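You operate a simulated robot arm through the tools that you are given. There is no shell and no other tool. Be economical: measure what you need, move in short steps, check, and stop when the job is done.

You are at the controls of a simulated robot arm. One attempt, no reset.

TASK
Switch the lever of post 2 off. Take the purple brush from the top of the square table and leave it on the middle shelf of the door rack. Take the purple pad and put it on the top shelf of the door rack. Press the winder reset button two times. Shut the top drawer of the side bench. Take the blue flask on the top of the side bench and put it away on the top of the desk. Put the can marked "wax" from the top of the side bench in the blue tray and the can that says "grease" on the top of the square table. Do these in any order. Set down upright: blue flask, can. The lever of post 2 goes to its stop.

Only the result counts: the job must be done as asked and must still hold three seconds after the hand-in. Knocking over, shifting, dropping, spilling or breaking anything else fails it.

THE ROBOT
A 7-joint arm with a two-finger parallel gripper on a trunk, on a base that drives. Base frame: it is fixed to the floor where the robot stands at the start and does not move with it; the origin is under the middle of the robot, x ahead of it, y to its left, z up. Readings come in m, degrees, newtons and seconds.
With the tool pointing down near the work surface it reaches from about 0.22 to 0.7 m from the robot's upright axis, wherever it stands. Its first joint turns from -166.0 to 166.0 degrees. Places, roughly: blue can, teal can [-12.75, 5, 0.75]; blue flask (7x7x19 cm) [-12.4, 5.4, 0.9]; blue tray (24x16x5 cm) [-12.4, 5.2, 0.8]; lever of post 2 [0.6, 0, 1.7]; middle shelf of the door rack [-8.7, 6.4, 1.2]; purple brush (12x5x7 cm) [-9.6, 3.7, 0.8]; purple pad (9x7x5 cm) [-8.7, 6.3, 1.3]; top drawer of the side bench [-12.1, 5.5, 0.7]; top of the desk [-2.1, 1.2, 0.8]; top of the square table [-9.5, 3.7, 0.8]; top shelf of the door rack [-8.7, 6.4, 1.6]; winder reset button [-11.8, 6.2, 0.6]. Payload 3.43 kg.
Tool frame: the origin (TCP) lies between the finger pads and is the grasp point; the fingertips stand 0.03 m ahead of it; z points along the fingers, y is the line along which they close. The gripper opens to 0.094 m. The fingers are 0.028 m wide and 0.01 m thick; the gripper's body (0.05 by 0.096 m) begins 0.055 m behind the TCP.
Orientation is told as [roll, pitch, yaw] about the base's x, y, z axes, in that order, counted from this pose: with the fingers straight down and closing along the base's y, the tool's x points along the base's -x, its y along +y and its z along -z.

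THE INTERFACE
- The arm moves only by the tool move_arm. Its argument "commands" is a list that holds one entry, the list of rows, each a list of 7 numbers: the shift along the base's x, y, z in m, then the turn, a rotation vector about the base's x, y, z in degrees, then the gripper command, from -1 (shut) to 1 (fully open), values between in proportion. In form: [[[x, y, z, wx, wy, wz, jaw], ...]]. A call has 1 to 12 rows; each row shifts and turns the commanded pose from where the row before left it. Each row takes 0.2 s and may step no farther than 0.05 m and 8.6 degrees from the row before; otherwise, or with a gripper value out of range, the whole call is refused. A pose out of reach is approached as far as the arm can. The call stops where the force on the tool passes 40 N (or 10 N more than at its start, if that is more) or the arm is blocked; 0.2 s more then pass. Each finger travels about 0.108 m/s and halts on what it meets, pressing with about 41 N; the grip force reading is that of the motor and also rises with nothing between the fingers. The clock runs only during rows and for 0.2 s after the last one: add rows that do not move to give the fingers time. It gives the time, the measured TCP pose, the force on the tool (base axes), the opening and the grip force at its end, in the units of the frame above (readings bear some noise), with the torque about the TCP (base axes, N m) and any sound that the robot's microphone picked up.
- Cameras (640 x 400 px; columns grow to the right, rows downward): "scene" is now at [0.4063, 0.0889, 1.078]; the picture's right is [0.00, -0.95, -0.30], its down [-0.36, -0.28, 0.89] and it looks along [-0.93, 0.11, -0.35] (base axes); focal length 214 px, centre (320, 200). "wrist" rides on the gripper at [0.076, 0.014, -0.102] in the tool frame; the picture's right is [-0.18, 0.98, 0.00], its down [-0.75, -0.14, -0.64] and it looks along [-0.63, -0.12, 0.77] (tool axes); focal length 243 px, centre (320, 200). There is no depth. A picture from a camera that has moved, and an enlarged one, comes with that camera's place and axes in the base frame and with its lens. The place of the scene camera against the robot may be out by one fixed shift of up to 0.012 m in any direction.
- capture(camera): a new picture of that camera. The clock stands still meanwhile.
- lift_body(by): slides the trunk up (or, below 0, down) by that many m; the arm and the scene camera ride with it, the base frame stays. It gives what a move gives, with no picture.
- roll_base(legs): drives the robot by 1 to 6 legs, each [ahead, left, turn to the left] in m, m and degrees, along the robot's own axes; the way and the turn of a leg run together, so that a leg with both is an arc; at most 1.5 m and 180 degrees a leg. The arm and the cameras ride along, it lands a little off, and it stops where it bumps. It gives what a move gives.
- turn_head(pan, tilt): turns the head with the scene camera to pan (to the left, within 80 degrees either way) and tilt (down, from -29 to 69), counted from straight ahead of the robot. It gives what a move gives.
- zoom(camera, box): a new picture of the part [left, top, right, bottom] of that camera's present view, enlarged. The clock stands still meanwhile.
- sign_off(): hands the job in; it is judged then, once.

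Go step by step. Nothing tells you exact positions but the pictures and the camera data: compare them with the known pose of the tool, close in by small moves and look again before you grip or let go. The budget is 196 turns and 166 pictures, counting those below and the enlarged ones. Unless the task says otherwise, let go and move clear before handing in, and close with one line.

The tools are called after "Emit:" as name(argument=value, ...) on one line, values as JSON. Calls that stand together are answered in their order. move_arm: Moves the arm, as the interface text tells. Its arguments: {"type":"object","properties":{"commands":{"type":"array"}},"required":["commands"]} The other tools are called the same way: lift_body (by) slides the trunk up or down; roll_base (legs) drives the base; turn_head (pan, tilt) turns the head that bears the scene camera; capture (camera) takes a picture; zoom (camera, box) takes an enlarged picture of a part of a camera's view; sign_off () hands the job in.

At the start:

```text
t: 0.0
position: [0.3939, 0.066, 1.0001]
tool_rot: [0.0, -0.1, 0.0]
force: [-0.6, -0.5, 0.3]
wrist_torque: [0.01, -0.03, 0.04]
grip_width: 0.094
gripper_force: 0.1
trunk travel left (down, up): [-0.275, 0.315]
robot x, y, heading: [-0.0016, 0.0004, -0.0]
head pan, tilt: [17.4, 68.8]
```

scene: 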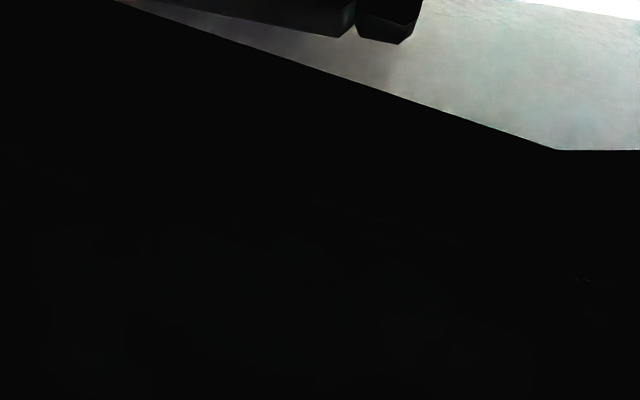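
wrist: 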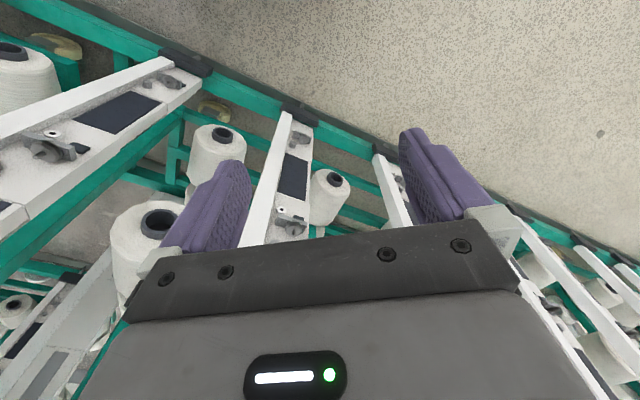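

The scene camera stares at something dark, so I turn the head to look straight ahead and take a picture.

Emit:
turn_head(pan=0, tilt=0)

Emit:
capture(camera="scene")

```text
t: 1.4
position: [0.3923, 0.0664, 0.9994]
tool_rot: [0.0, 0.0, 0.0]
force: [-0.2, 0.0, 0.4]
wrist_torque: [-0.01, -0.01, 0.02]
grip_width: 0.0941
gripper_force: 0.1
trunk travel left (down, up): [-0.275, 0.315]
robot x, y, heading: [0.0004, -0.0018, 0.0]
head pan, tilt: [0.0, 0.0]
```

```text
163 pictures are left
camera scene: at [0.5061, 0.0722, 1.0413], right [0.0, -1.0, 0.0], down [-1.0, 0.0, 0.0], along [0.0, 0.0, -1.0], focal length 214 px, centre (320, 200)
```

scene: 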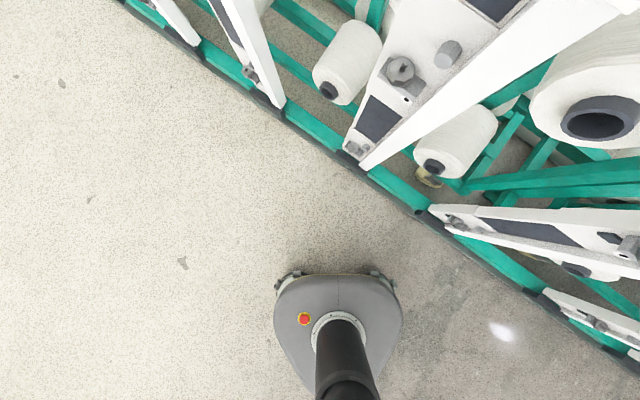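

The head's zero looks straight down at the floor, so negative tilts look ahead. I tilt up fully and pan around to see the lever.

Emit:
turn_head(pan=0, tilt=-29)

Emit:
capture(camera="scene")

Emit:
turn_head(pan=70, tilt=-29)

Emit:
capture(camera="scene")

```text
t: 2.3
position: [0.3928, 0.0672, 1.0002]
tool_rot: [0.0, -0.1, 0.0]
force: [-0.4, 0.2, -0.3]
wrist_torque: [-0.01, -0.01, 0.02]
grip_width: 0.0938
gripper_force: 0.1
trunk travel left (down, up): [-0.275, 0.315]
robot x, y, heading: [0.0017, -0.0037, 0.1]
head pan, tilt: [0.0, -28.6]
```

```text
162 pictures are left
camera scene: at [0.5462, 0.0722, 1.0643], right [0.0, -1.0, 0.0], down [-0.88, 0.0, -0.48], along [0.48, 0.0, -0.88], focal length 214 px, centre (320, 200)
```

scene: 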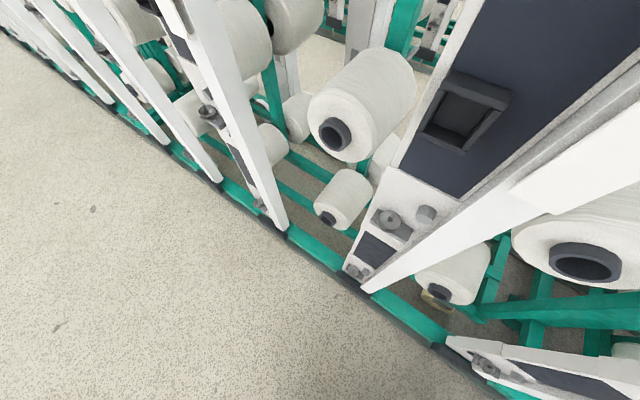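

```text
t: 3.7
position: [0.3927, 0.0673, 0.9999]
tool_rot: [0.0, 0.0, 0.0]
force: [0.1, 0.2, 0.0]
wrist_torque: [0.0, -0.01, -0.01]
grip_width: 0.094
gripper_force: 0.1
trunk travel left (down, up): [-0.275, 0.315]
robot x, y, heading: [-0.0017, 0.0023, -0.1]
head pan, tilt: [70.0, -28.6]
```

```text
161 pictures are left
camera scene: at [0.5462, 0.1352, 1.1084], right [0.0, -0.34, -0.94], down [-0.88, 0.45, -0.16], along [0.48, 0.82, -0.3], focal length 214 px, centre (320, 200)
```

scene: 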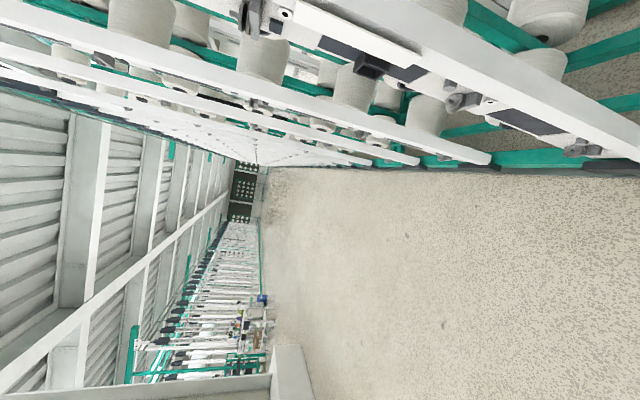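

The head is mounted so that pan sweeps left/right sideways, so I turn the robot left 90° (open floor) to view the lever on its right side.

Emit:
roll_base(legs=[[0, 0, 90]])

Emit:
turn_head(pan=-80, tilt=0)

Emit:
capture(camera="scene")

Emit:
capture(camera="wrist")

```text
t: 8.0
position: [-0.0735, 0.3919, 0.9997]
tool_rot: [0.0, -0.1, 90.9]
force: [0.3, 0.0, 0.1]
wrist_torque: [0.01, 0.04, -0.01]
grip_width: 0.0938
gripper_force: 0.1
trunk travel left (down, up): [-0.275, 0.315]
robot x, y, heading: [0.0013, 0.0014, 91.0]
head pan, tilt: [70.0, -28.6]
```

```text
t: 10.3
position: [-0.0723, 0.3927, 0.9997]
tool_rot: [0.1, 0.1, 90.9]
force: [-1.4, -0.2, -1.0]
wrist_torque: [-0.03, -0.01, 0.03]
grip_width: 0.0941
gripper_force: 0.0
trunk travel left (down, up): [-0.275, 0.315]
robot x, y, heading: [0.0, 0.003, 90.9]
head pan, tilt: [-80.0, 0.0]
```

```text
160 pictures are left
camera scene: at [0.0166, 0.509, 1.1157], right [0.17, 0.0, 0.98], down [0.02, -1.0, 0.0], along [0.98, 0.02, -0.17], focal length 214 px, centre (320, 200)
```

scene: 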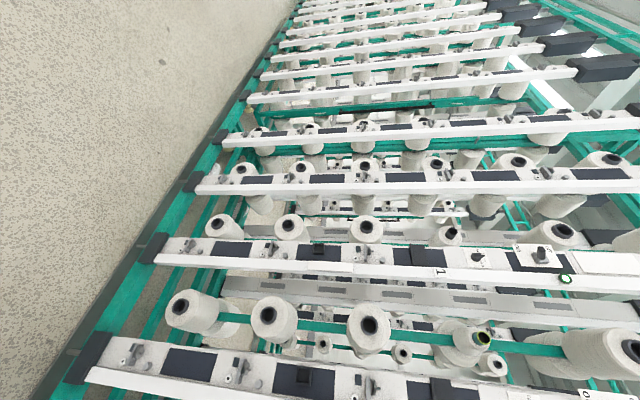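

```text
159 pictures are left
camera wrist: at [-0.0858, 0.315, 1.1021], right [-0.99, 0.17, 0.0], down [0.13, 0.76, 0.64], along [0.11, 0.63, -0.77], focal length 243 px, centre (320, 200)
```

wrist: 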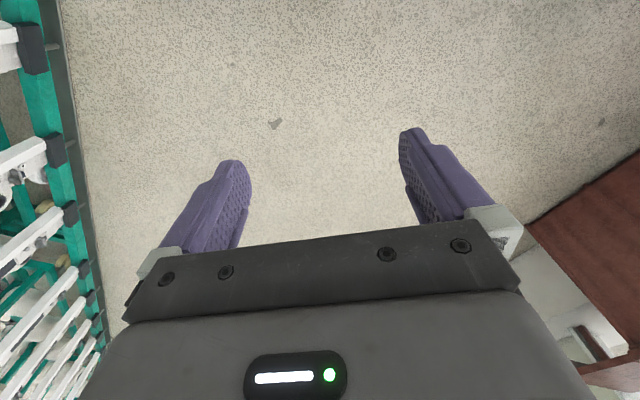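

Posts show numbers sideways in this view; post 1 is in view, and post 2 should be just below the frame. I tilt the head toward the rear.

Emit:
turn_head(pan=-80, tilt=45)

Emit:
capture(camera="scene")

```text
t: 11.5
position: [-0.0733, 0.3924, 0.9998]
tool_rot: [-0.1, 0.0, 91.0]
force: [0.1, 0.2, -1.0]
wrist_torque: [0.0, 0.01, -0.01]
grip_width: 0.0938
gripper_force: 0.0
trunk travel left (down, up): [-0.275, 0.315]
robot x, y, heading: [0.0007, 0.0003, 90.8]
head pan, tilt: [-80.0, 45.0]
```

```text
158 pictures are left
camera scene: at [0.0093, 0.4379, 1.1173], right [0.17, 0.0, 0.98], down [-0.68, -0.72, 0.12], along [0.71, -0.7, -0.12], focal length 214 px, centre (320, 200)
```

scene: 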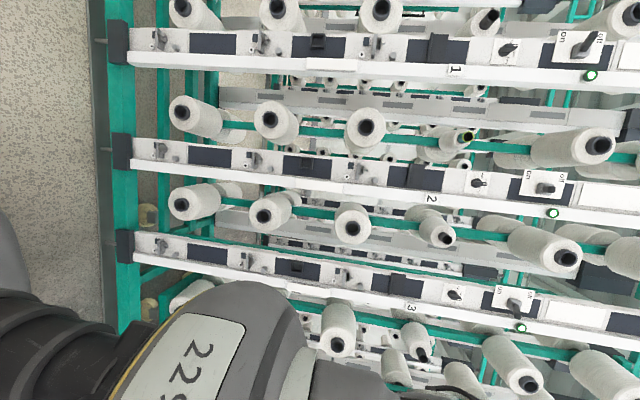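

Emit:
zoom(camera="scene", box=[400, 140, 640, 290])

Emit:
zoom(camera="scene", box=[500, 155, 596, 215])

```text
2.67 times, centred on (520, 215) of scene
camera zoom: at [0.0093, 0.4379, 1.1173], right [0.17, 0.0, 0.98], down [-0.68, -0.72, 0.12], along [0.71, -0.7, -0.12], focal length 572 px, centre (-213, 160)
```

zoom: 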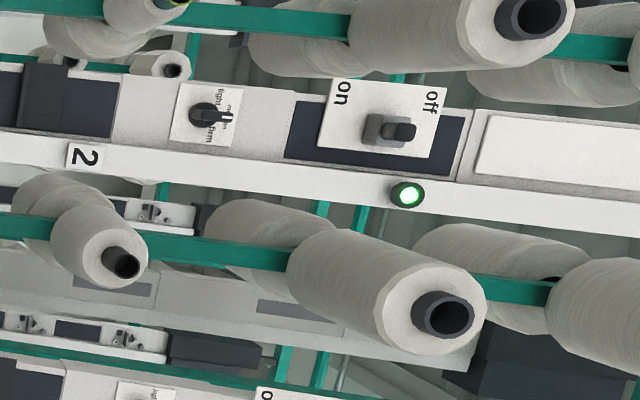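

```text
6.67 times, centred on (548, 185) of scene
camera zoom: at [0.0093, 0.4379, 1.1173], right [0.17, 0.0, 0.98], down [-0.68, -0.72, 0.12], along [0.71, -0.7, -0.12], focal length 1430 px, centre (-1200, 300)
```

zoom: 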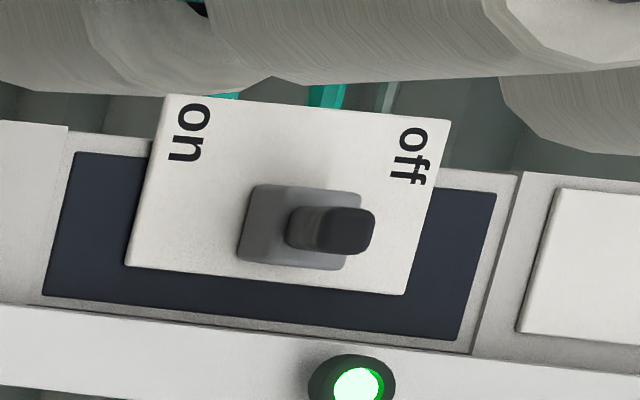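

Post 2's lever is at about (0.585, 0.02, 1.70), "off" is upward. I back the robot to a spot about 0.75 m in front of it, raise the trunk and begin swinging the tool horizontal.

Emit:
roll_base(legs=[[0.5, 0, 0], [0, 0, -131]])

Emit:
lift_body(by=0.31)

Emit:
turn_head(pan=0, tilt=-29)

Emit:
capture(camera="scene")

```text
t: 19.8
position: [0.3359, 0.2954, 0.999]
tool_rot: [0.0, 0.0, -40.3]
force: [0.0, 0.8, -0.3]
wrist_torque: [-0.03, 0.01, -0.02]
grip_width: 0.094
gripper_force: 0.0
trunk travel left (down, up): [-0.275, 0.315]
robot x, y, heading: [-0.0056, 0.5013, -40.0]
head pan, tilt: [-80.0, 45.0]
```

```text
t: 22.9
position: [0.336, 0.2962, 1.3104]
tool_rot: [0.0, 0.0, -40.2]
force: [-0.1, -0.2, 0.1]
wrist_torque: [0.03, 0.01, 0.01]
grip_width: 0.0939
gripper_force: 0.1
trunk travel left (down, up): [-0.585, 0.005]
robot x, y, heading: [-0.0071, 0.5003, -40.4]
head pan, tilt: [-80.0, 45.0]
```

```text
t: 24.4
position: [0.3356, 0.296, 1.3091]
tool_rot: [0.0, 0.0, -40.2]
force: [-0.6, -0.3, 0.8]
wrist_torque: [0.04, -0.02, 0.02]
grip_width: 0.094
gripper_force: 0.0
trunk travel left (down, up): [-0.585, 0.005]
robot x, y, heading: [-0.0065, 0.5022, -40.3]
head pan, tilt: [0.0, -28.6]
```

```text
155 pictures are left
camera scene: at [0.4532, 0.2048, 1.3743], right [-0.65, -0.76, 0.0], down [-0.67, 0.57, -0.48], along [0.36, -0.31, -0.88], focal length 214 px, centre (320, 200)
```

scene: 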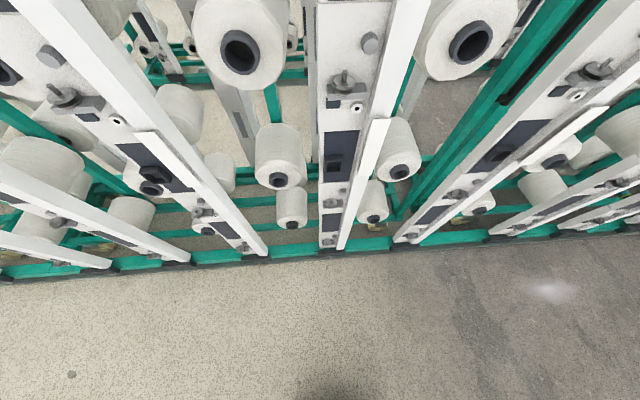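

The robot now faces the machine squarely. I swing the tool from down to forward while rising, fingers shut.

Emit:
move_arm(commands=[[[0.008, -0.007, 0.027, -5.5, -6.4, 0, -1], [0.008, -0.007, 0.027, -5.5, -6.4, 0, -1], [0.008, -0.007, 0.027, -5.5, -6.4, 0, -1], [0.008, -0.007, 0.027, -5.5, -6.4, 0, -1], [0.008, -0.007, 0.027, -5.5, -6.4, 0, -1], [0.008, -0.007, 0.027, -5.5, -6.4, 0, -1], [0.008, -0.007, 0.027, -5.5, -6.4, 0, -1], [0.008, -0.007, 0.027, -5.5, -6.4, 0, -1], [0.008, -0.007, 0.027, -5.5, -6.4, 0, -1], [0.008, -0.007, 0.027, -5.5, -6.4, 0, -1], [0.008, -0.007, 0.027, -3.2, -3.8, 0, -1]]])

Emit:
capture(camera="wrist")

Emit:
capture(camera="scene")

```text
t: 26.9
position: [0.4284, 0.2179, 1.608]
tool_rot: [-28.4, -89.4, -12.3]
force: [0.5, 0.3, 0.2]
wrist_torque: [-0.02, 0.0, -0.01]
grip_width: 0.0
gripper_force: 32.8
out of reach, approached as far as the arm can: row 8
trunk travel left (down, up): [-0.585, 0.005]
robot x, y, heading: [-0.0087, 0.5001, -40.4]
head pan, tilt: [0.0, -28.6]
```

```text
154 pictures are left
camera wrist: at [0.3588, 0.2954, 1.5318], right [0.64, 0.74, 0.18], down [-0.57, 0.31, 0.76], along [0.51, -0.59, 0.62], focal length 243 px, centre (320, 200)
```

wrist: 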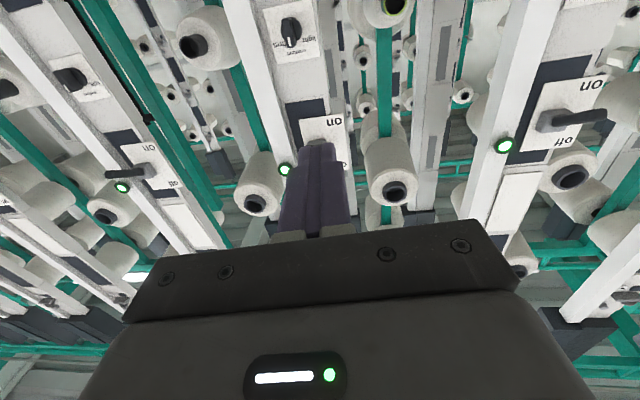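

```text
153 pictures are left
camera scene: at [0.3844, 0.2644, 1.7596], right [-0.65, -0.76, 0.01], down [0.35, -0.31, -0.88], along [0.67, -0.57, 0.47], focal length 214 px, centre (320, 200)
```

scene: 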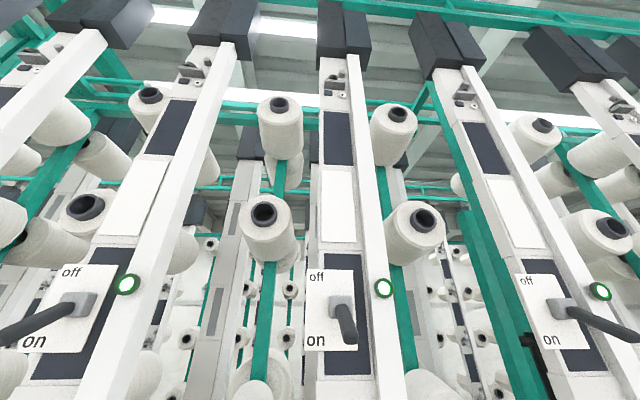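

The scene camera rides on the wrist, so with the tool forward it now looks properly ahead. I tilt it down a bit to see the lever and fingers together.

Emit:
turn_head(pan=0, tilt=20)

Emit:
capture(camera="scene")

Emit:
zoom(camera="wrist", box=[200, 80, 440, 230])

```text
t: 28.0
position: [0.4288, 0.2187, 1.6053]
tool_rot: [-22.8, -89.4, -17.7]
force: [0.3, -0.1, 0.3]
wrist_torque: [0.06, 0.02, -0.01]
grip_width: 0.0
gripper_force: 32.7
trunk travel left (down, up): [-0.585, 0.005]
robot x, y, heading: [-0.0074, 0.5026, -40.1]
head pan, tilt: [0.0, 20.0]
```

```text
152 pictures are left
camera scene: at [0.4044, 0.2479, 1.6865], right [-0.65, -0.76, 0.01], down [-0.27, 0.23, -0.94], along [0.71, -0.61, -0.35], focal length 214 px, centre (320, 200)
```

scene: 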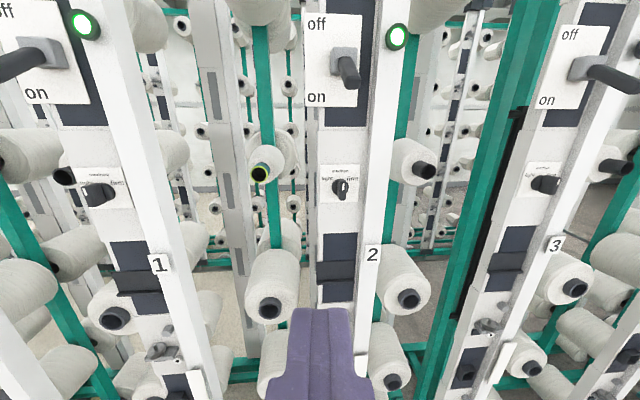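

```text
2.67 times, centred on (320, 155) of wrist
camera zoom: at [0.3594, 0.2961, 1.5314], right [0.64, 0.74, 0.18], down [-0.57, 0.31, 0.76], along [0.51, -0.59, 0.62], focal length 647 px, centre (320, 320)
```

zoom: 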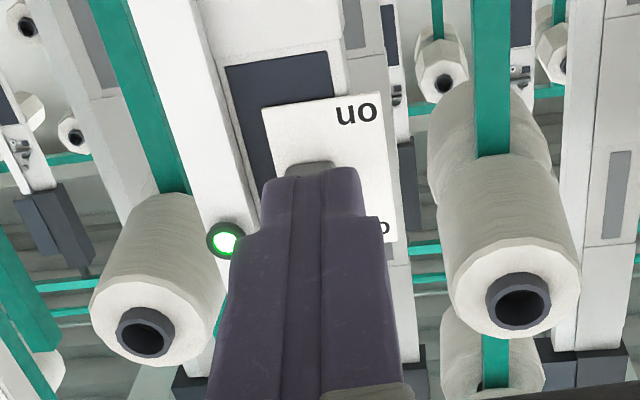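

Post 2's lever sits about 0.34 m ahead, 0.04 m right, tip near z≈1.75. I raise the arm a little, drive 0.25 m ahead with 0.04 right, and look again.

Emit:
move_arm(commands=[[[0, 0, 0.025, 0, 0, 0, -1], [0, 0, 0.025, 0, 0, 0, -1], [0, 0, 0.025, 0, 0, 0, -1], [0, 0, 0, 0, 0, 0, -1]]])

Emit:
roll_base(legs=[[0.23, -0.04, 0]])

Emit:
turn_head(pan=0, tilt=5)

Emit:
capture(camera="scene")

Emit:
capture(camera="wrist")

```text
t: 29.0
position: [0.4301, 0.2185, 1.6817]
tool_rot: [-23.7, -89.3, -16.9]
force: [-0.4, -1.1, -0.7]
wrist_torque: [0.01, 0.02, 0.0]
grip_width: 0.0
gripper_force: 32.5
trunk travel left (down, up): [-0.585, 0.005]
robot x, y, heading: [-0.0092, 0.5023, -40.7]
head pan, tilt: [0.0, 20.0]
```

```text
t: 30.8
position: [0.5795, 0.0363, 1.6821]
tool_rot: [-21.6, -89.3, -19.1]
force: [0.9, -0.4, 0.5]
wrist_torque: [0.0, 0.03, 0.03]
grip_width: 0.0
gripper_force: 32.8
trunk travel left (down, up): [-0.585, 0.005]
robot x, y, heading: [0.1451, 0.3205, -40.4]
head pan, tilt: [0.0, 20.0]
```

```text
t: 31.6
position: [0.5771, 0.0361, 1.6833]
tool_rot: [-23.7, -89.2, -17.0]
force: [-0.1, 0.3, -0.8]
wrist_torque: [-0.02, 0.01, -0.02]
grip_width: 0.0
gripper_force: 33.1
trunk travel left (down, up): [-0.585, 0.005]
robot x, y, heading: [0.1463, 0.3234, -40.5]
head pan, tilt: [0.0, 5.0]
```

```text
150 pictures are left
camera scene: at [0.5537, 0.0668, 1.7863], right [-0.65, -0.76, 0.0], down [-0.08, 0.06, -1.0], along [0.75, -0.65, -0.1], focal length 214 px, centre (320, 200)
```

scene: 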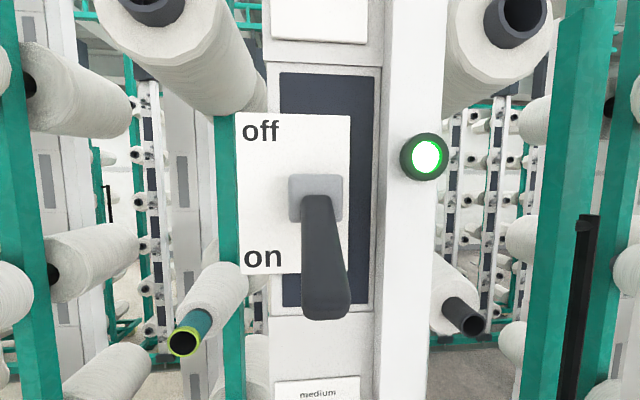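

```text
149 pictures are left
camera wrist: at [0.5095, 0.1142, 1.607], right [0.64, 0.74, 0.18], down [-0.57, 0.31, 0.76], along [0.51, -0.59, 0.62], focal length 243 px, centre (320, 200)
```

wrist: 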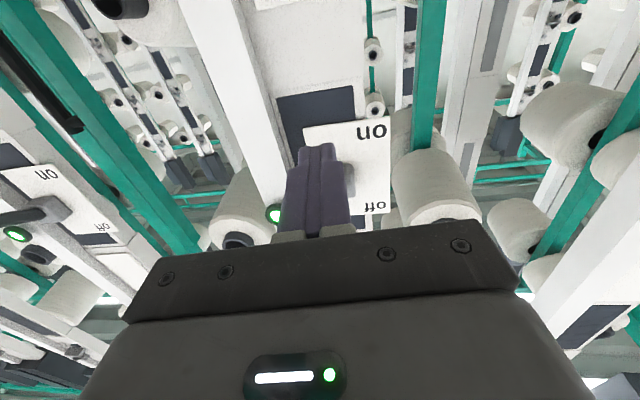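

The lever handle hangs down-forward with its tip near (0.64, -0.014, 1.71), dead centre laterally. I dip slightly, slide the closed fingers under it and lift.

Emit:
move_arm(commands=[[[0, 0, -0.025, 0, 0, 0, -1], [0.023, -0.019, 0, 0, 0, 0, -1], [0.027, -0.022, 0, 0, 0, 0, -1], [0, 0, 0.02, 0, 0, 0, -1], [0, 0, 0.02, 0, 0, 0, -1], [0, 0, 0.02, 0, 0, 0, -1]]])

Emit:
capture(camera="scene")

```text
t: 33.0
position: [0.6281, -0.0051, 1.7174]
tool_rot: [-23.7, -89.2, -17.0]
force: [-0.7, 0.3, -1.4]
wrist_torque: [-0.01, -0.08, 0.01]
grip_width: 0.0
gripper_force: 32.8
trunk travel left (down, up): [-0.585, 0.005]
robot x, y, heading: [0.1426, 0.3154, -40.5]
head pan, tilt: [0.0, 5.0]
```

```text
148 pictures are left
camera scene: at [0.6032, 0.0256, 1.8216], right [-0.65, -0.76, 0.0], down [-0.08, 0.06, -1.0], along [0.75, -0.65, -0.1], focal length 214 px, centre (320, 200)
```

scene: 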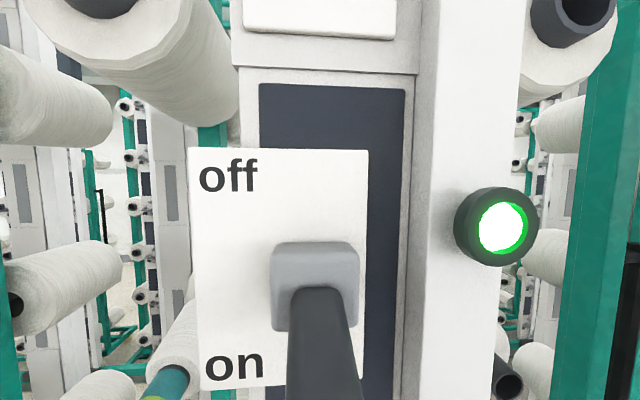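

Little load yet; I keep lifting.

Emit:
move_arm(commands=[[[0, 0, 0.02, 0, 0, 0, -1], [0, 0, 0.02, 0, 0, 0, -1], [0, 0, 0.02, 0, 0, 0, -1], [0, 0, 0.02, 0, 0, 0, -1], [0, 0, 0.02, 0, 0, 0, -1]]])

Emit:
capture(camera="scene")

```text
t: 33.8
position: [0.6264, -0.0047, 1.7621]
tool_rot: [-11.0, -87.7, -29.7]
force: [-1.9, 1.1, -4.8]
wrist_torque: [0.13, 0.08, 0.06]
grip_width: 0.0
gripper_force: 33.1
trunk travel left (down, up): [-0.585, 0.005]
robot x, y, heading: [0.1451, 0.3193, -40.4]
head pan, tilt: [0.0, 5.0]
stopped in row 4: the force on the tool passed its limit at 54 N (the readings are from after the stop); the commanded pose is now the measured one
```

```text
147 pictures are left
camera scene: at [0.6052, 0.0243, 1.8674], right [-0.65, -0.76, 0.01], down [-0.1, 0.08, -0.99], along [0.75, -0.65, -0.13], focal length 214 px, centre (320, 200)
```

scene: 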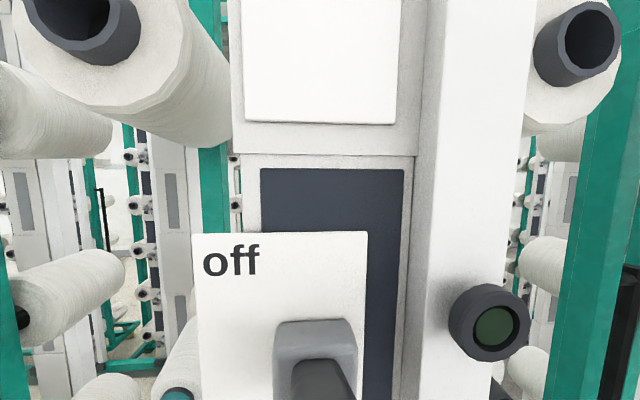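

The lamp went out, but I must know whether the lever is at its stop. I lower a bit and look.

Emit:
move_arm(commands=[[[0, 0, -0.03, 0, 0, 0, -1], [-0.019, 0.016, -0.03, 0, 0, 0, -1], [-0.03, 0.025, 0, 0, 0, 0, -1], [-0.03, 0.025, 0, 0, 0, 0, -1]]])

Emit:
capture(camera="scene")

Emit:
capture(camera="wrist")

```text
t: 34.8
position: [0.547, 0.0637, 1.7033]
tool_rot: [-11.8, -87.9, -29.1]
force: [0.1, -0.1, 1.2]
wrist_torque: [-0.01, 0.0, 0.0]
grip_width: 0.0
gripper_force: 33.0
trunk travel left (down, up): [-0.585, 0.005]
robot x, y, heading: [0.1468, 0.3158, -40.3]
head pan, tilt: [0.0, 5.0]
```

```text
146 pictures are left
camera scene: at [0.5241, 0.092, 1.8079], right [-0.65, -0.76, 0.01], down [-0.1, 0.07, -0.99], along [0.75, -0.65, -0.12], focal length 214 px, centre (320, 200)
```

scene: 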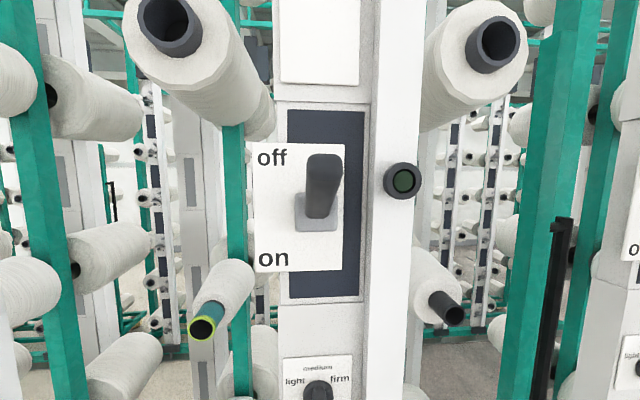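

```text
145 pictures are left
camera wrist: at [0.4764, 0.1418, 1.6302], right [0.65, 0.74, 0.18], down [-0.55, 0.3, 0.78], along [0.52, -0.6, 0.6], focal length 243 px, centre (320, 200)
```

wrist: 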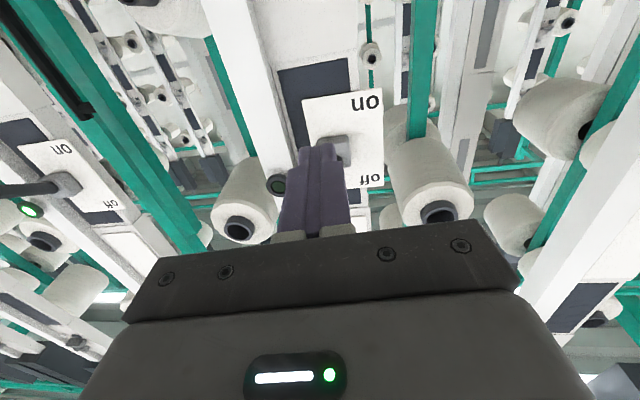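

The lever flipped up and the lamp is out. I push it once more from below to be sure it is against its stop.

Emit:
move_arm(commands=[[[0.034, -0.028, 0.03, 0, 0, 0, -1], [0.034, -0.028, 0.02, 0, 0, 0, -1], [0, 0, 0.015, 0, 0, 0, -1], [0, 0, 0.012, 0, 0, 0, -1], [0, 0, 0.012, 0, 0, 0, -1], [0, 0, 0.012, 0, 0, 0, -1], [0, 0, 0.012, 0, 0, 0, -1], [0, 0, 0.012, 0, 0, 0, -1]]])

Emit:
capture(camera="scene")

```text
refused: row 1 steps farther than a row can; nothing moved
```

```text
144 pictures are left
camera scene: at [0.5241, 0.092, 1.8079], right [-0.65, -0.76, 0.01], down [-0.1, 0.07, -0.99], along [0.75, -0.65, -0.12], focal length 214 px, centre (320, 200)
```

scene: 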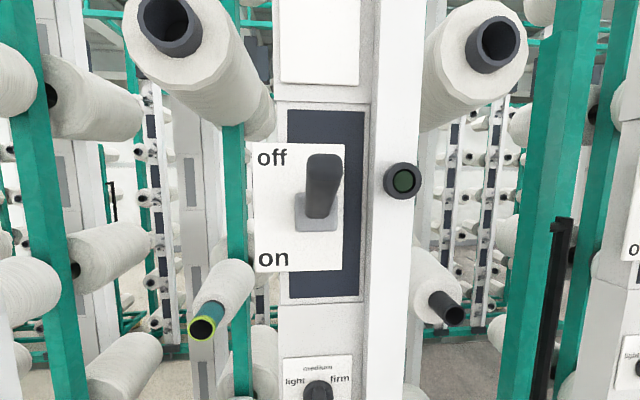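

Emit:
move_arm(commands=[[[0.03, -0.025, 0.02, 0, 0, 0, -1], [0.03, -0.025, 0.02, 0, 0, 0, -1], [0.008, -0.006, 0.015, 0, 0, 0, -1], [0, 0, 0.012, 0, 0, 0, -1], [0, 0, 0.012, 0, 0, 0, -1], [0, 0, 0.012, 0, 0, 0, -1], [0, 0, 0.012, 0, 0, 0, -1], [0, 0, 0.012, 0, 0, 0, -1]]])

Emit:
capture(camera="scene")

```text
t: 36.0
position: [0.6165, 0.0065, 1.7704]
tool_rot: [-8.0, -86.3, -32.7]
force: [-1.8, 1.2, -7.0]
wrist_torque: [0.13, 0.08, 0.05]
grip_width: 0.0
gripper_force: 33.5
trunk travel left (down, up): [-0.585, 0.005]
robot x, y, heading: [0.1402, 0.3201, -40.7]
head pan, tilt: [0.0, 5.0]
stopped in row 6: the force on the tool passed its limit at 48 N (the readings are from after the stop); the commanded pose is now the measured one
```

```text
143 pictures are left
camera scene: at [0.5961, 0.0329, 1.8773], right [-0.65, -0.76, 0.01], down [-0.12, 0.09, -0.99], along [0.75, -0.64, -0.15], focal length 214 px, centre (320, 200)
```

scene: 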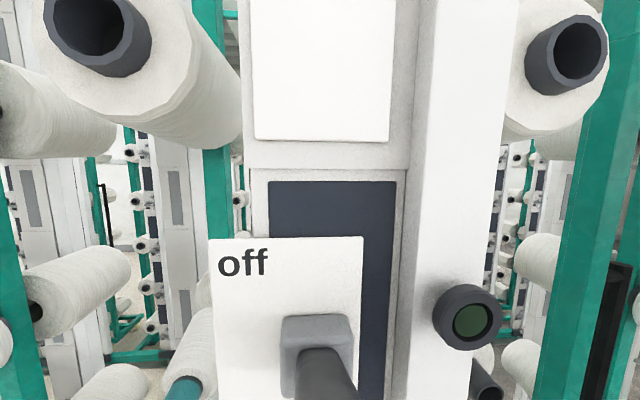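

The push stops at the same place, so the lever is at its stop. I pull back and retreat, then look toward the way to the other furniture.

Emit:
move_arm(commands=[[[0, 0, -0.04, 0, 0, 0, -1], [-0.02, 0.016, -0.03, 0, 0, 0, -1], [-0.03, 0.025, 0, 0, 0, 0, -1], [-0.03, 0.025, 0, 0, 0, 0, -1], [-0.03, 0.025, 0, 0, 0, 0, -1]]])

Emit:
roll_base(legs=[[-0.6, 0, 0], [0, 0, 180]])

Emit:
capture(camera="scene")

```text
t: 37.2
position: [0.5299, 0.0897, 1.7201]
tool_rot: [-9.0, -86.5, -31.7]
force: [-0.4, 0.1, -0.1]
wrist_torque: [0.0, -0.01, -0.02]
grip_width: 0.0001
gripper_force: 32.8
out of reach, approached as far as the arm can: row 5
trunk travel left (down, up): [-0.585, 0.005]
robot x, y, heading: [0.1444, 0.3187, -40.4]
head pan, tilt: [0.0, 5.0]
```

```text
t: 47.9
position: [-0.7003, 0.941, 1.7207]
tool_rot: [-8.4, -86.5, 147.1]
force: [0.2, 0.6, -0.1]
wrist_torque: [-0.02, 0.0, 0.0]
grip_width: 0.0
gripper_force: 33.3
trunk travel left (down, up): [-0.585, 0.005]
robot x, y, heading: [-0.3095, 0.7043, 139.2]
head pan, tilt: [0.0, 5.0]
```

```text
142 pictures are left
camera scene: at [-0.6738, 0.924, 1.8261], right [0.66, 0.75, 0.01], down [0.12, -0.09, -0.99], along [-0.74, 0.65, -0.15], focal length 214 px, centre (320, 200)
```

scene: 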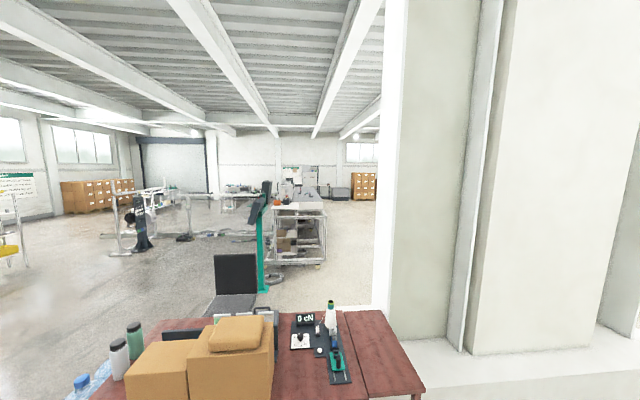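

A good overview: the desk is just ahead, and the far furniture is in the distance to the left-centre. I zoom to plan the route.

Emit:
zoom(camera="scene", box=[90, 140, 390, 290])

Emit:
zoom(camera="scene", box=[60, 280, 440, 400])

```text
2.13 times, centred on (240, 215) of scene
camera zoom: at [-0.6738, 0.924, 1.8261], right [0.66, 0.75, 0.01], down [0.12, -0.09, -0.99], along [-0.74, 0.65, -0.15], focal length 458 px, centre (491, 168)
```

zoom: 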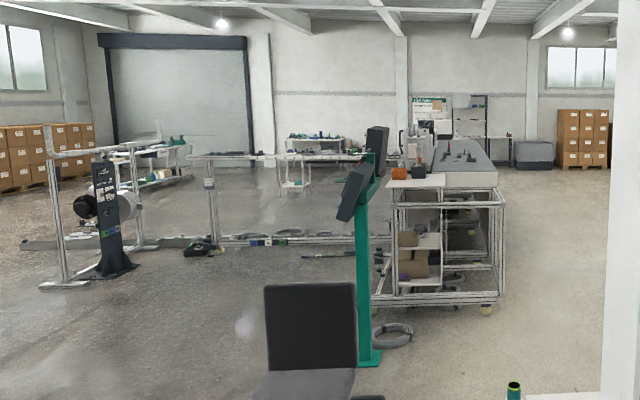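

```text
1.68 times, centred on (250, 340) of scene
camera zoom: at [-0.6738, 0.924, 1.8261], right [0.66, 0.75, 0.01], down [0.12, -0.09, -0.99], along [-0.74, 0.65, -0.15], focal length 361 px, centre (438, -36)
```

zoom: 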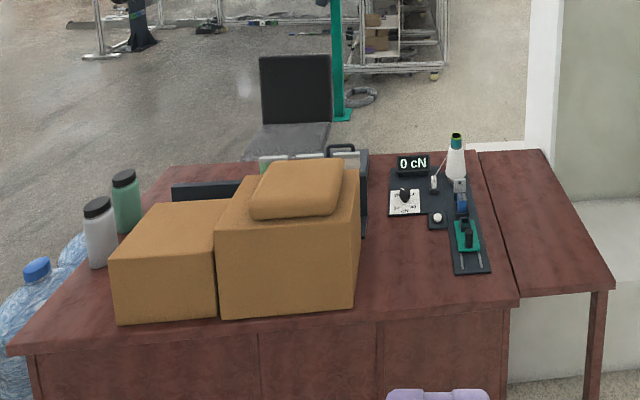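

The desk blocks the direct line; I'll go around its left end. I turn to face -x and shift left, then look.

Emit:
roll_base(legs=[[0, 0, 41], [0, 0.8, 0]])

Emit:
turn_head(pan=0, tilt=20)

Emit:
capture(camera="scene")

```text
t: 54.1
position: [-0.7609, -0.1665, 1.7192]
tool_rot: [-8.7, -86.5, -171.5]
force: [0.1, -0.2, 0.3]
wrist_torque: [0.03, 0.02, -0.02]
grip_width: 0.0001
gripper_force: 33.0
trunk travel left (down, up): [-0.585, 0.005]
robot x, y, heading: [-0.3137, -0.0913, -180.1]
head pan, tilt: [0.0, 5.0]
```

```text
t: 54.8
position: [-0.7615, -0.1666, 1.7201]
tool_rot: [-8.3, -86.5, -171.9]
force: [0.1, -0.7, -0.2]
wrist_torque: [0.01, 0.0, 0.03]
grip_width: 0.0
gripper_force: 33.4
trunk travel left (down, up): [-0.585, 0.005]
robot x, y, heading: [-0.3149, -0.0879, -180.1]
head pan, tilt: [0.0, 20.0]
```

```text
139 pictures are left
camera scene: at [-0.7261, -0.1608, 1.8018], right [0.0, 1.0, 0.01], down [0.4, 0.01, -0.92], along [-0.92, 0.01, -0.4], focal length 214 px, centre (320, 200)
```

scene: 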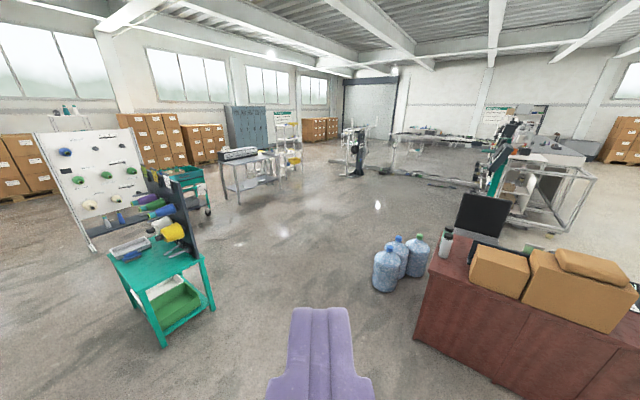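

The corridor along y≈-0.3 is clear. I zoom on the far area to check the route.

Emit:
zoom(camera="scene", box=[280, 80, 560, 220])

```text
2.29 times, centred on (420, 150) of scene
camera zoom: at [-0.7261, -0.1608, 1.8018], right [0.0, 1.0, 0.01], down [0.4, 0.01, -0.92], along [-0.92, 0.01, -0.4], focal length 490 px, centre (91, 314)
```

zoom: 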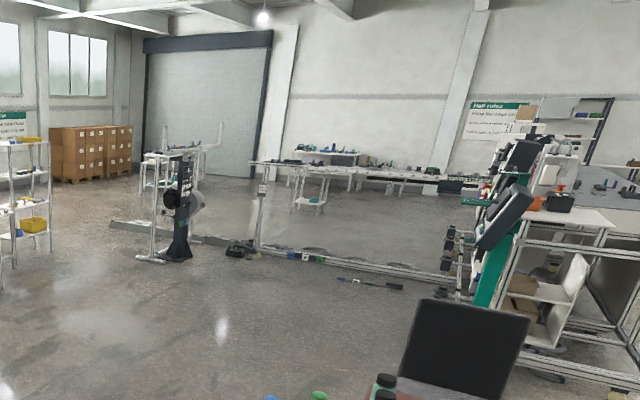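

The route runs along y≈-0.15 between the white rack and the frame's leg. I drive 4.5 m ahead and look again.

Emit:
roll_base(legs=[[1.5, 0.1, 0], [1.5, 0, 0], [1.5, 0, 0]])

Emit:
capture(camera="scene")

```text
refused: leg 1 is longer than a leg can be; nothing moved
```

```text
137 pictures are left
camera scene: at [-0.7261, -0.1608, 1.8018], right [0.0, 1.0, 0.01], down [0.4, 0.01, -0.92], along [-0.92, 0.01, -0.4], focal length 214 px, centre (320, 200)
```

scene: 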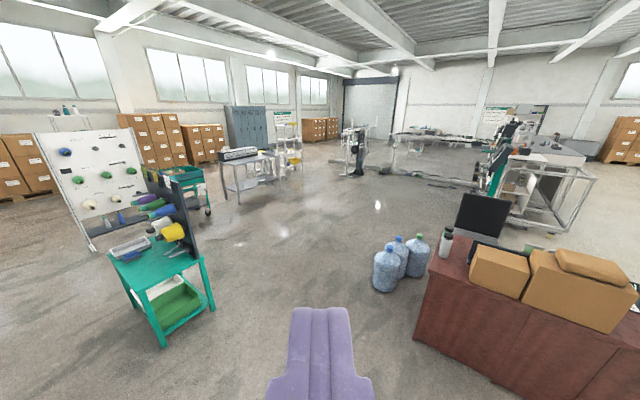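

I shorten the first leg and drive.

Emit:
roll_base(legs=[[1.45, 0.1, 0], [1.5, 0, 0], [1.5, 0, 0]])

Emit:
capture(camera="scene")

```text
t: 76.2
position: [-5.2239, -0.1846, 1.7196]
tool_rot: [-8.4, -86.5, -173.3]
force: [0.9, 0.5, 0.1]
wrist_torque: [-0.01, -0.04, -0.02]
grip_width: 0.0
gripper_force: 32.8
trunk travel left (down, up): [-0.585, 0.005]
robot x, y, heading: [-4.7737, -0.1188, 178.8]
head pan, tilt: [0.0, 20.0]
```

```text
136 pictures are left
camera scene: at [-5.1886, -0.181, 1.8017], right [0.03, 1.0, 0.01], down [0.4, 0.0, -0.92], along [-0.92, 0.03, -0.4], focal length 214 px, centre (320, 200)
```

scene: 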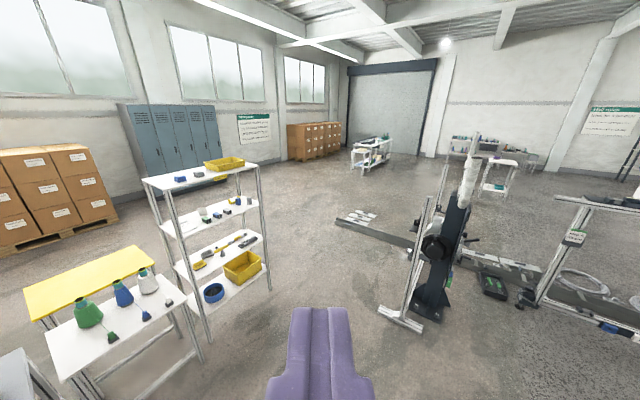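

Passage clear between the white rack (y≈-0.64) and the frame leg (y≈0.6). I continue to x≈-9.1 and turn to face +y.

Emit:
roll_base(legs=[[1.5, 0, 0], [1.5, 0, 0], [1.3, 0, 0], [0, 0, -89]])

Emit:
capture(camera="scene")

```text
t: 93.4
position: [-8.6356, -0.1223, 1.7209]
tool_rot: [-12.4, -86.7, -175.6]
force: [1.9, -2.3, -0.3]
wrist_torque: [0.02, 0.02, -0.23]
grip_width: 0.0
gripper_force: 33.0
trunk travel left (down, up): [-0.585, 0.005]
robot x, y, heading: [-8.193, -0.1027, 172.0]
head pan, tilt: [0.0, 20.0]
stopped in leg 3: the robot was blocked; the commanded pose is now the measured one
```

```text
135 pictures are left
camera scene: at [-8.601, -0.1228, 1.8036], right [0.14, 0.99, 0.01], down [0.39, -0.04, -0.92], along [-0.91, 0.13, -0.39], focal length 214 px, centre (320, 200)
```

scene: 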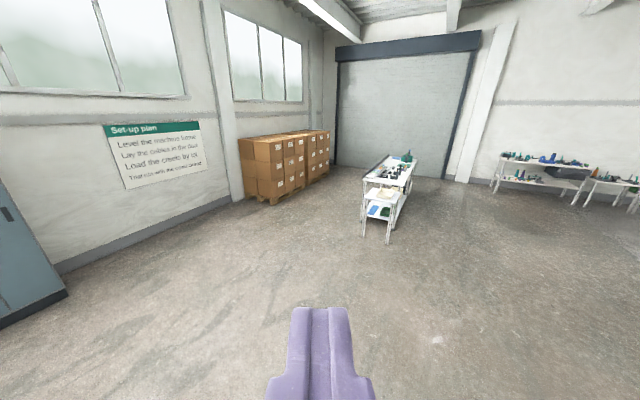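

I bumped something, probably the floor rail's end on my right. I look down that way.

Emit:
turn_head(pan=-45, tilt=60)

Emit:
capture(camera="scene")

```text
t: 94.5
position: [-8.6476, -0.1074, 1.7193]
tool_rot: [-3.2, -86.3, 175.3]
force: [-0.1, 0.4, -0.3]
wrist_torque: [0.0, -0.03, -0.01]
grip_width: 0.0001
gripper_force: 32.9
trunk travel left (down, up): [-0.585, 0.005]
robot x, y, heading: [-8.1941, -0.0999, 172.5]
head pan, tilt: [-45.0, 60.0]
```

```text
134 pictures are left
camera scene: at [-8.5583, -0.0663, 1.7459], right [0.8, 0.6, 0.05], down [0.55, -0.69, -0.46], along [-0.25, 0.39, -0.89], focal length 214 px, centre (320, 200)
```

scene: 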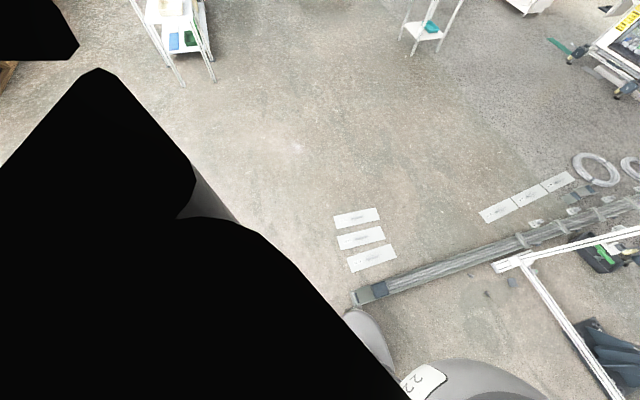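

The rail's end is right beside my base, with flat cards on the floor beyond. I sidestep left, go on past them, and turn to +y.

Emit:
roll_base(legs=[[0, 0.25, 0], [0, 0, 7.5], [1.4, 0, 0], [0, 0, -90]])

Emit:
turn_head(pan=0, tilt=20)

Emit:
capture(camera="scene")

```text
t: 107.3
position: [-9.6877, 0.1202, 1.7204]
tool_rot: [-3.5, -86.3, 92.3]
force: [-0.1, -0.1, 0.5]
wrist_torque: [-0.01, -0.01, 0.0]
grip_width: 0.0
gripper_force: 33.3
trunk travel left (down, up): [-0.585, 0.005]
robot x, y, heading: [-9.6278, -0.3308, 88.8]
head pan, tilt: [-45.0, 60.0]
```

```text
t: 108.4
position: [-9.687, 0.1205, 1.7187]
tool_rot: [-3.5, -86.3, 92.5]
force: [-0.5, -0.6, 0.3]
wrist_torque: [-0.02, -0.01, -0.03]
grip_width: 0.0
gripper_force: 32.9
trunk travel left (down, up): [-0.585, 0.005]
robot x, y, heading: [-9.6299, -0.323, 89.1]
head pan, tilt: [0.0, 20.0]
```

```text
133 pictures are left
camera scene: at [-9.6848, 0.0942, 1.8008], right [1.0, -0.02, 0.0], down [-0.01, -0.4, -0.92], along [0.02, 0.92, -0.4], focal length 214 px, centre (320, 200)
```

scene: 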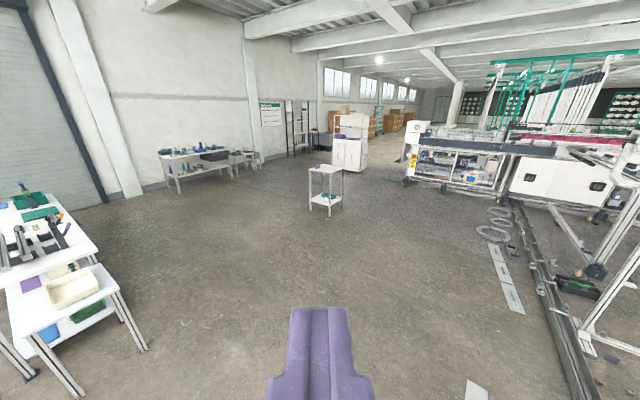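

The square table is straight ahead, the door rack just behind it, and the side bench at left. I zoom on the region.

Emit:
zoom(camera="scene", box=[150, 90, 390, 230])

Emit:
zoom(camera="scene", box=[290, 95, 390, 215])

```text
2.67 times, centred on (270, 160) of scene
camera zoom: at [-9.6848, 0.0942, 1.8008], right [1.0, -0.02, 0.0], down [-0.01, -0.4, -0.92], along [0.02, 0.92, -0.4], focal length 572 px, centre (453, 307)
```

zoom: 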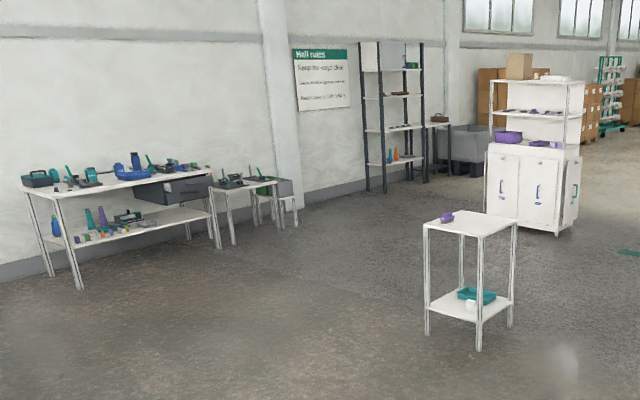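

```text
3.33 times, centred on (340, 155) of scene
camera zoom: at [-9.6848, 0.0942, 1.8008], right [1.0, -0.02, 0.0], down [-0.01, -0.4, -0.92], along [0.02, 0.92, -0.4], focal length 715 px, centre (253, 350)
```

zoom: 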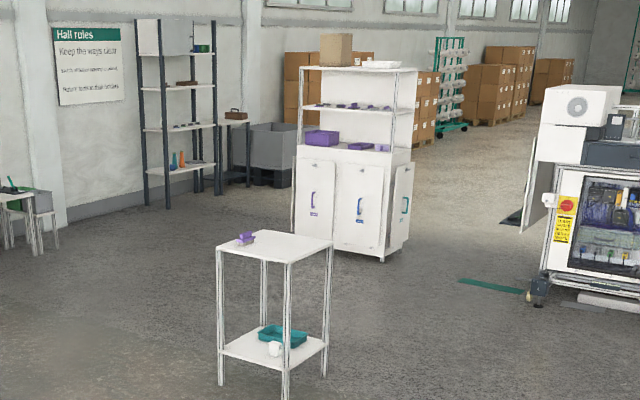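

I have the layout. I drive to the left of the square table and turn to face it.

Emit:
roll_base(legs=[[1.4, 0.23, 0], [1.4, 0.23, 0], [1.4, 0.23, 0], [0, 0, -89]])

Emit:
turn_head(pan=0, tilt=50)

Emit:
capture(camera="scene")

```text
t: 132.6
position: [-9.7852, 3.9483, 1.7191]
tool_rot: [-3.6, -86.3, 3.7]
force: [-0.1, -0.3, -0.1]
wrist_torque: [0.02, 0.01, 0.02]
grip_width: 0.0001
gripper_force: 33.3
trunk travel left (down, up): [-0.585, 0.005]
robot x, y, heading: [-10.2308, 3.8812, 0.3]
head pan, tilt: [0.0, 20.0]
```

```text
t: 133.5
position: [-9.7847, 3.9477, 1.7191]
tool_rot: [-3.7, -86.3, 3.9]
force: [-1.4, -0.6, 0.1]
wrist_torque: [0.01, 0.01, 0.02]
grip_width: 0.0
gripper_force: 33.0
trunk travel left (down, up): [-0.585, 0.005]
robot x, y, heading: [-10.2328, 3.8761, 0.5]
head pan, tilt: [0.0, 50.0]
```

```text
130 pictures are left
camera scene: at [-9.8332, 3.9539, 1.7565], right [0.0, -1.0, 0.0], down [-0.81, 0.0, -0.59], along [0.59, 0.0, -0.81], focal length 214 px, centre (320, 200)
```

scene: 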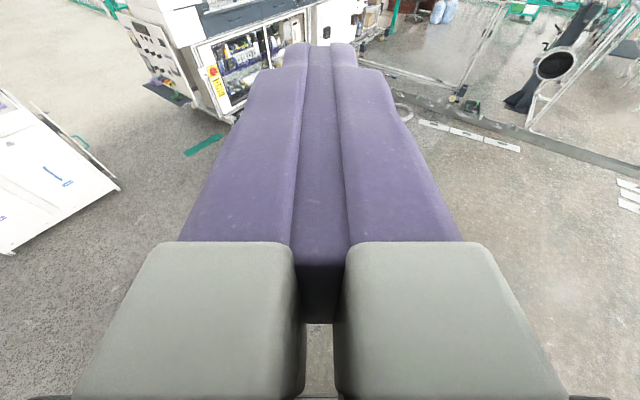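

Now I fold the tool back down, lowering, and open the jaw.

Emit:
move_arm(commands=[[[0, -0.002, -0.03, 0, 8.5, 0, -1], [0, -0.002, -0.03, 0, 8.5, 0, -1], [0, -0.002, -0.03, 0, 8.5, 0, -1], [0, -0.002, -0.03, 0, 8.5, 0, -1], [0, -0.002, -0.03, 0, 8.5, 0, 1], [0, -0.002, -0.03, 0, 8.5, 0, 1], [0, -0.002, -0.03, 0, 8.5, 0, 1], [0, -0.002, -0.03, 0, 8.5, 0, 1], [0, -0.002, -0.03, 0, 8.5, 0, 1], [0, -0.002, -0.03, 0, 8.5, 0, 1], [0, 0, -0.03, 0, 1.3, 0, 1]]])

Emit:
lift_body(by=-0.3)

Emit:
turn_head(pan=0, tilt=0)

Emit:
capture(camera="scene")

Emit:
capture(camera="wrist")

```text
t: 135.9
position: [-9.7854, 3.9287, 1.3882]
tool_rot: [0.1, 0.1, 0.3]
force: [0.1, -0.1, -0.3]
wrist_torque: [0.0, 0.02, 0.01]
grip_width: 0.0938
gripper_force: 0.0
trunk travel left (down, up): [-0.585, 0.005]
robot x, y, heading: [-10.2368, 3.8836, 0.3]
head pan, tilt: [0.0, 50.0]
```

```text
t: 138.9
position: [-9.785, 3.9286, 1.089]
tool_rot: [0.3, 0.1, 0.3]
force: [-0.3, 0.4, 0.2]
wrist_torque: [-0.01, 0.0, -0.03]
grip_width: 0.094
gripper_force: 0.1
trunk travel left (down, up): [-0.285, 0.305]
robot x, y, heading: [-10.2337, 3.8776, 0.6]
head pan, tilt: [0.0, 50.0]
```

```text
t: 140.1
position: [-9.7859, 3.929, 1.0878]
tool_rot: [0.2, 0.0, 0.3]
force: [-0.7, -0.5, -0.6]
wrist_torque: [-0.01, -0.01, -0.04]
grip_width: 0.0938
gripper_force: 0.2
trunk travel left (down, up): [-0.285, 0.305]
robot x, y, heading: [-10.2299, 3.8781, 0.4]
head pan, tilt: [0.0, 0.0]
```

```text
129 pictures are left
camera scene: at [-9.6728, 3.935, 1.1301], right [0.0, -1.0, 0.0], down [-1.0, 0.0, 0.0], along [0.0, 0.0, -1.0], focal length 214 px, centre (320, 200)
```

scene: 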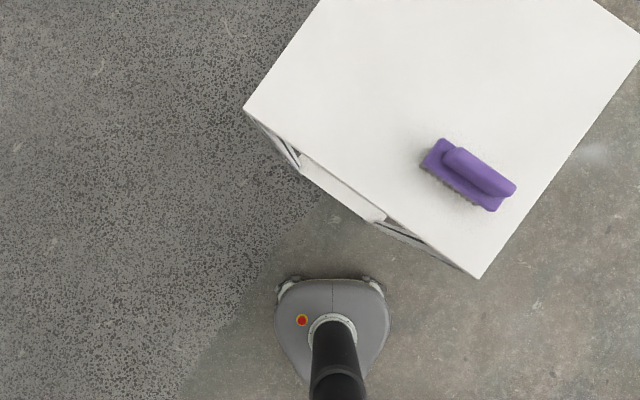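

```text
128 pictures are left
camera wrist: at [-9.8615, 3.9422, 1.1909], right [0.18, 0.98, 0.0], down [0.75, -0.14, 0.64], along [0.63, -0.11, -0.77], focal length 243 px, centre (320, 200)
```

wrist: 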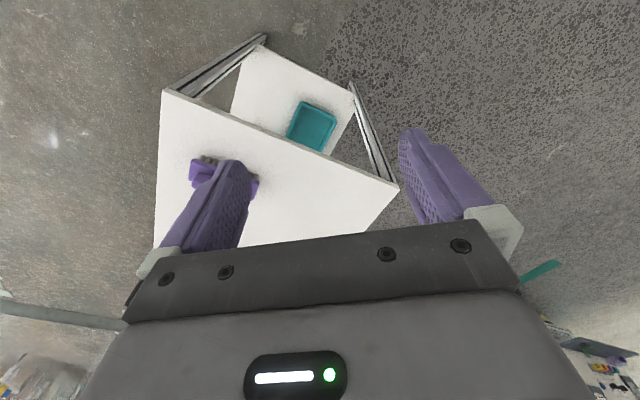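

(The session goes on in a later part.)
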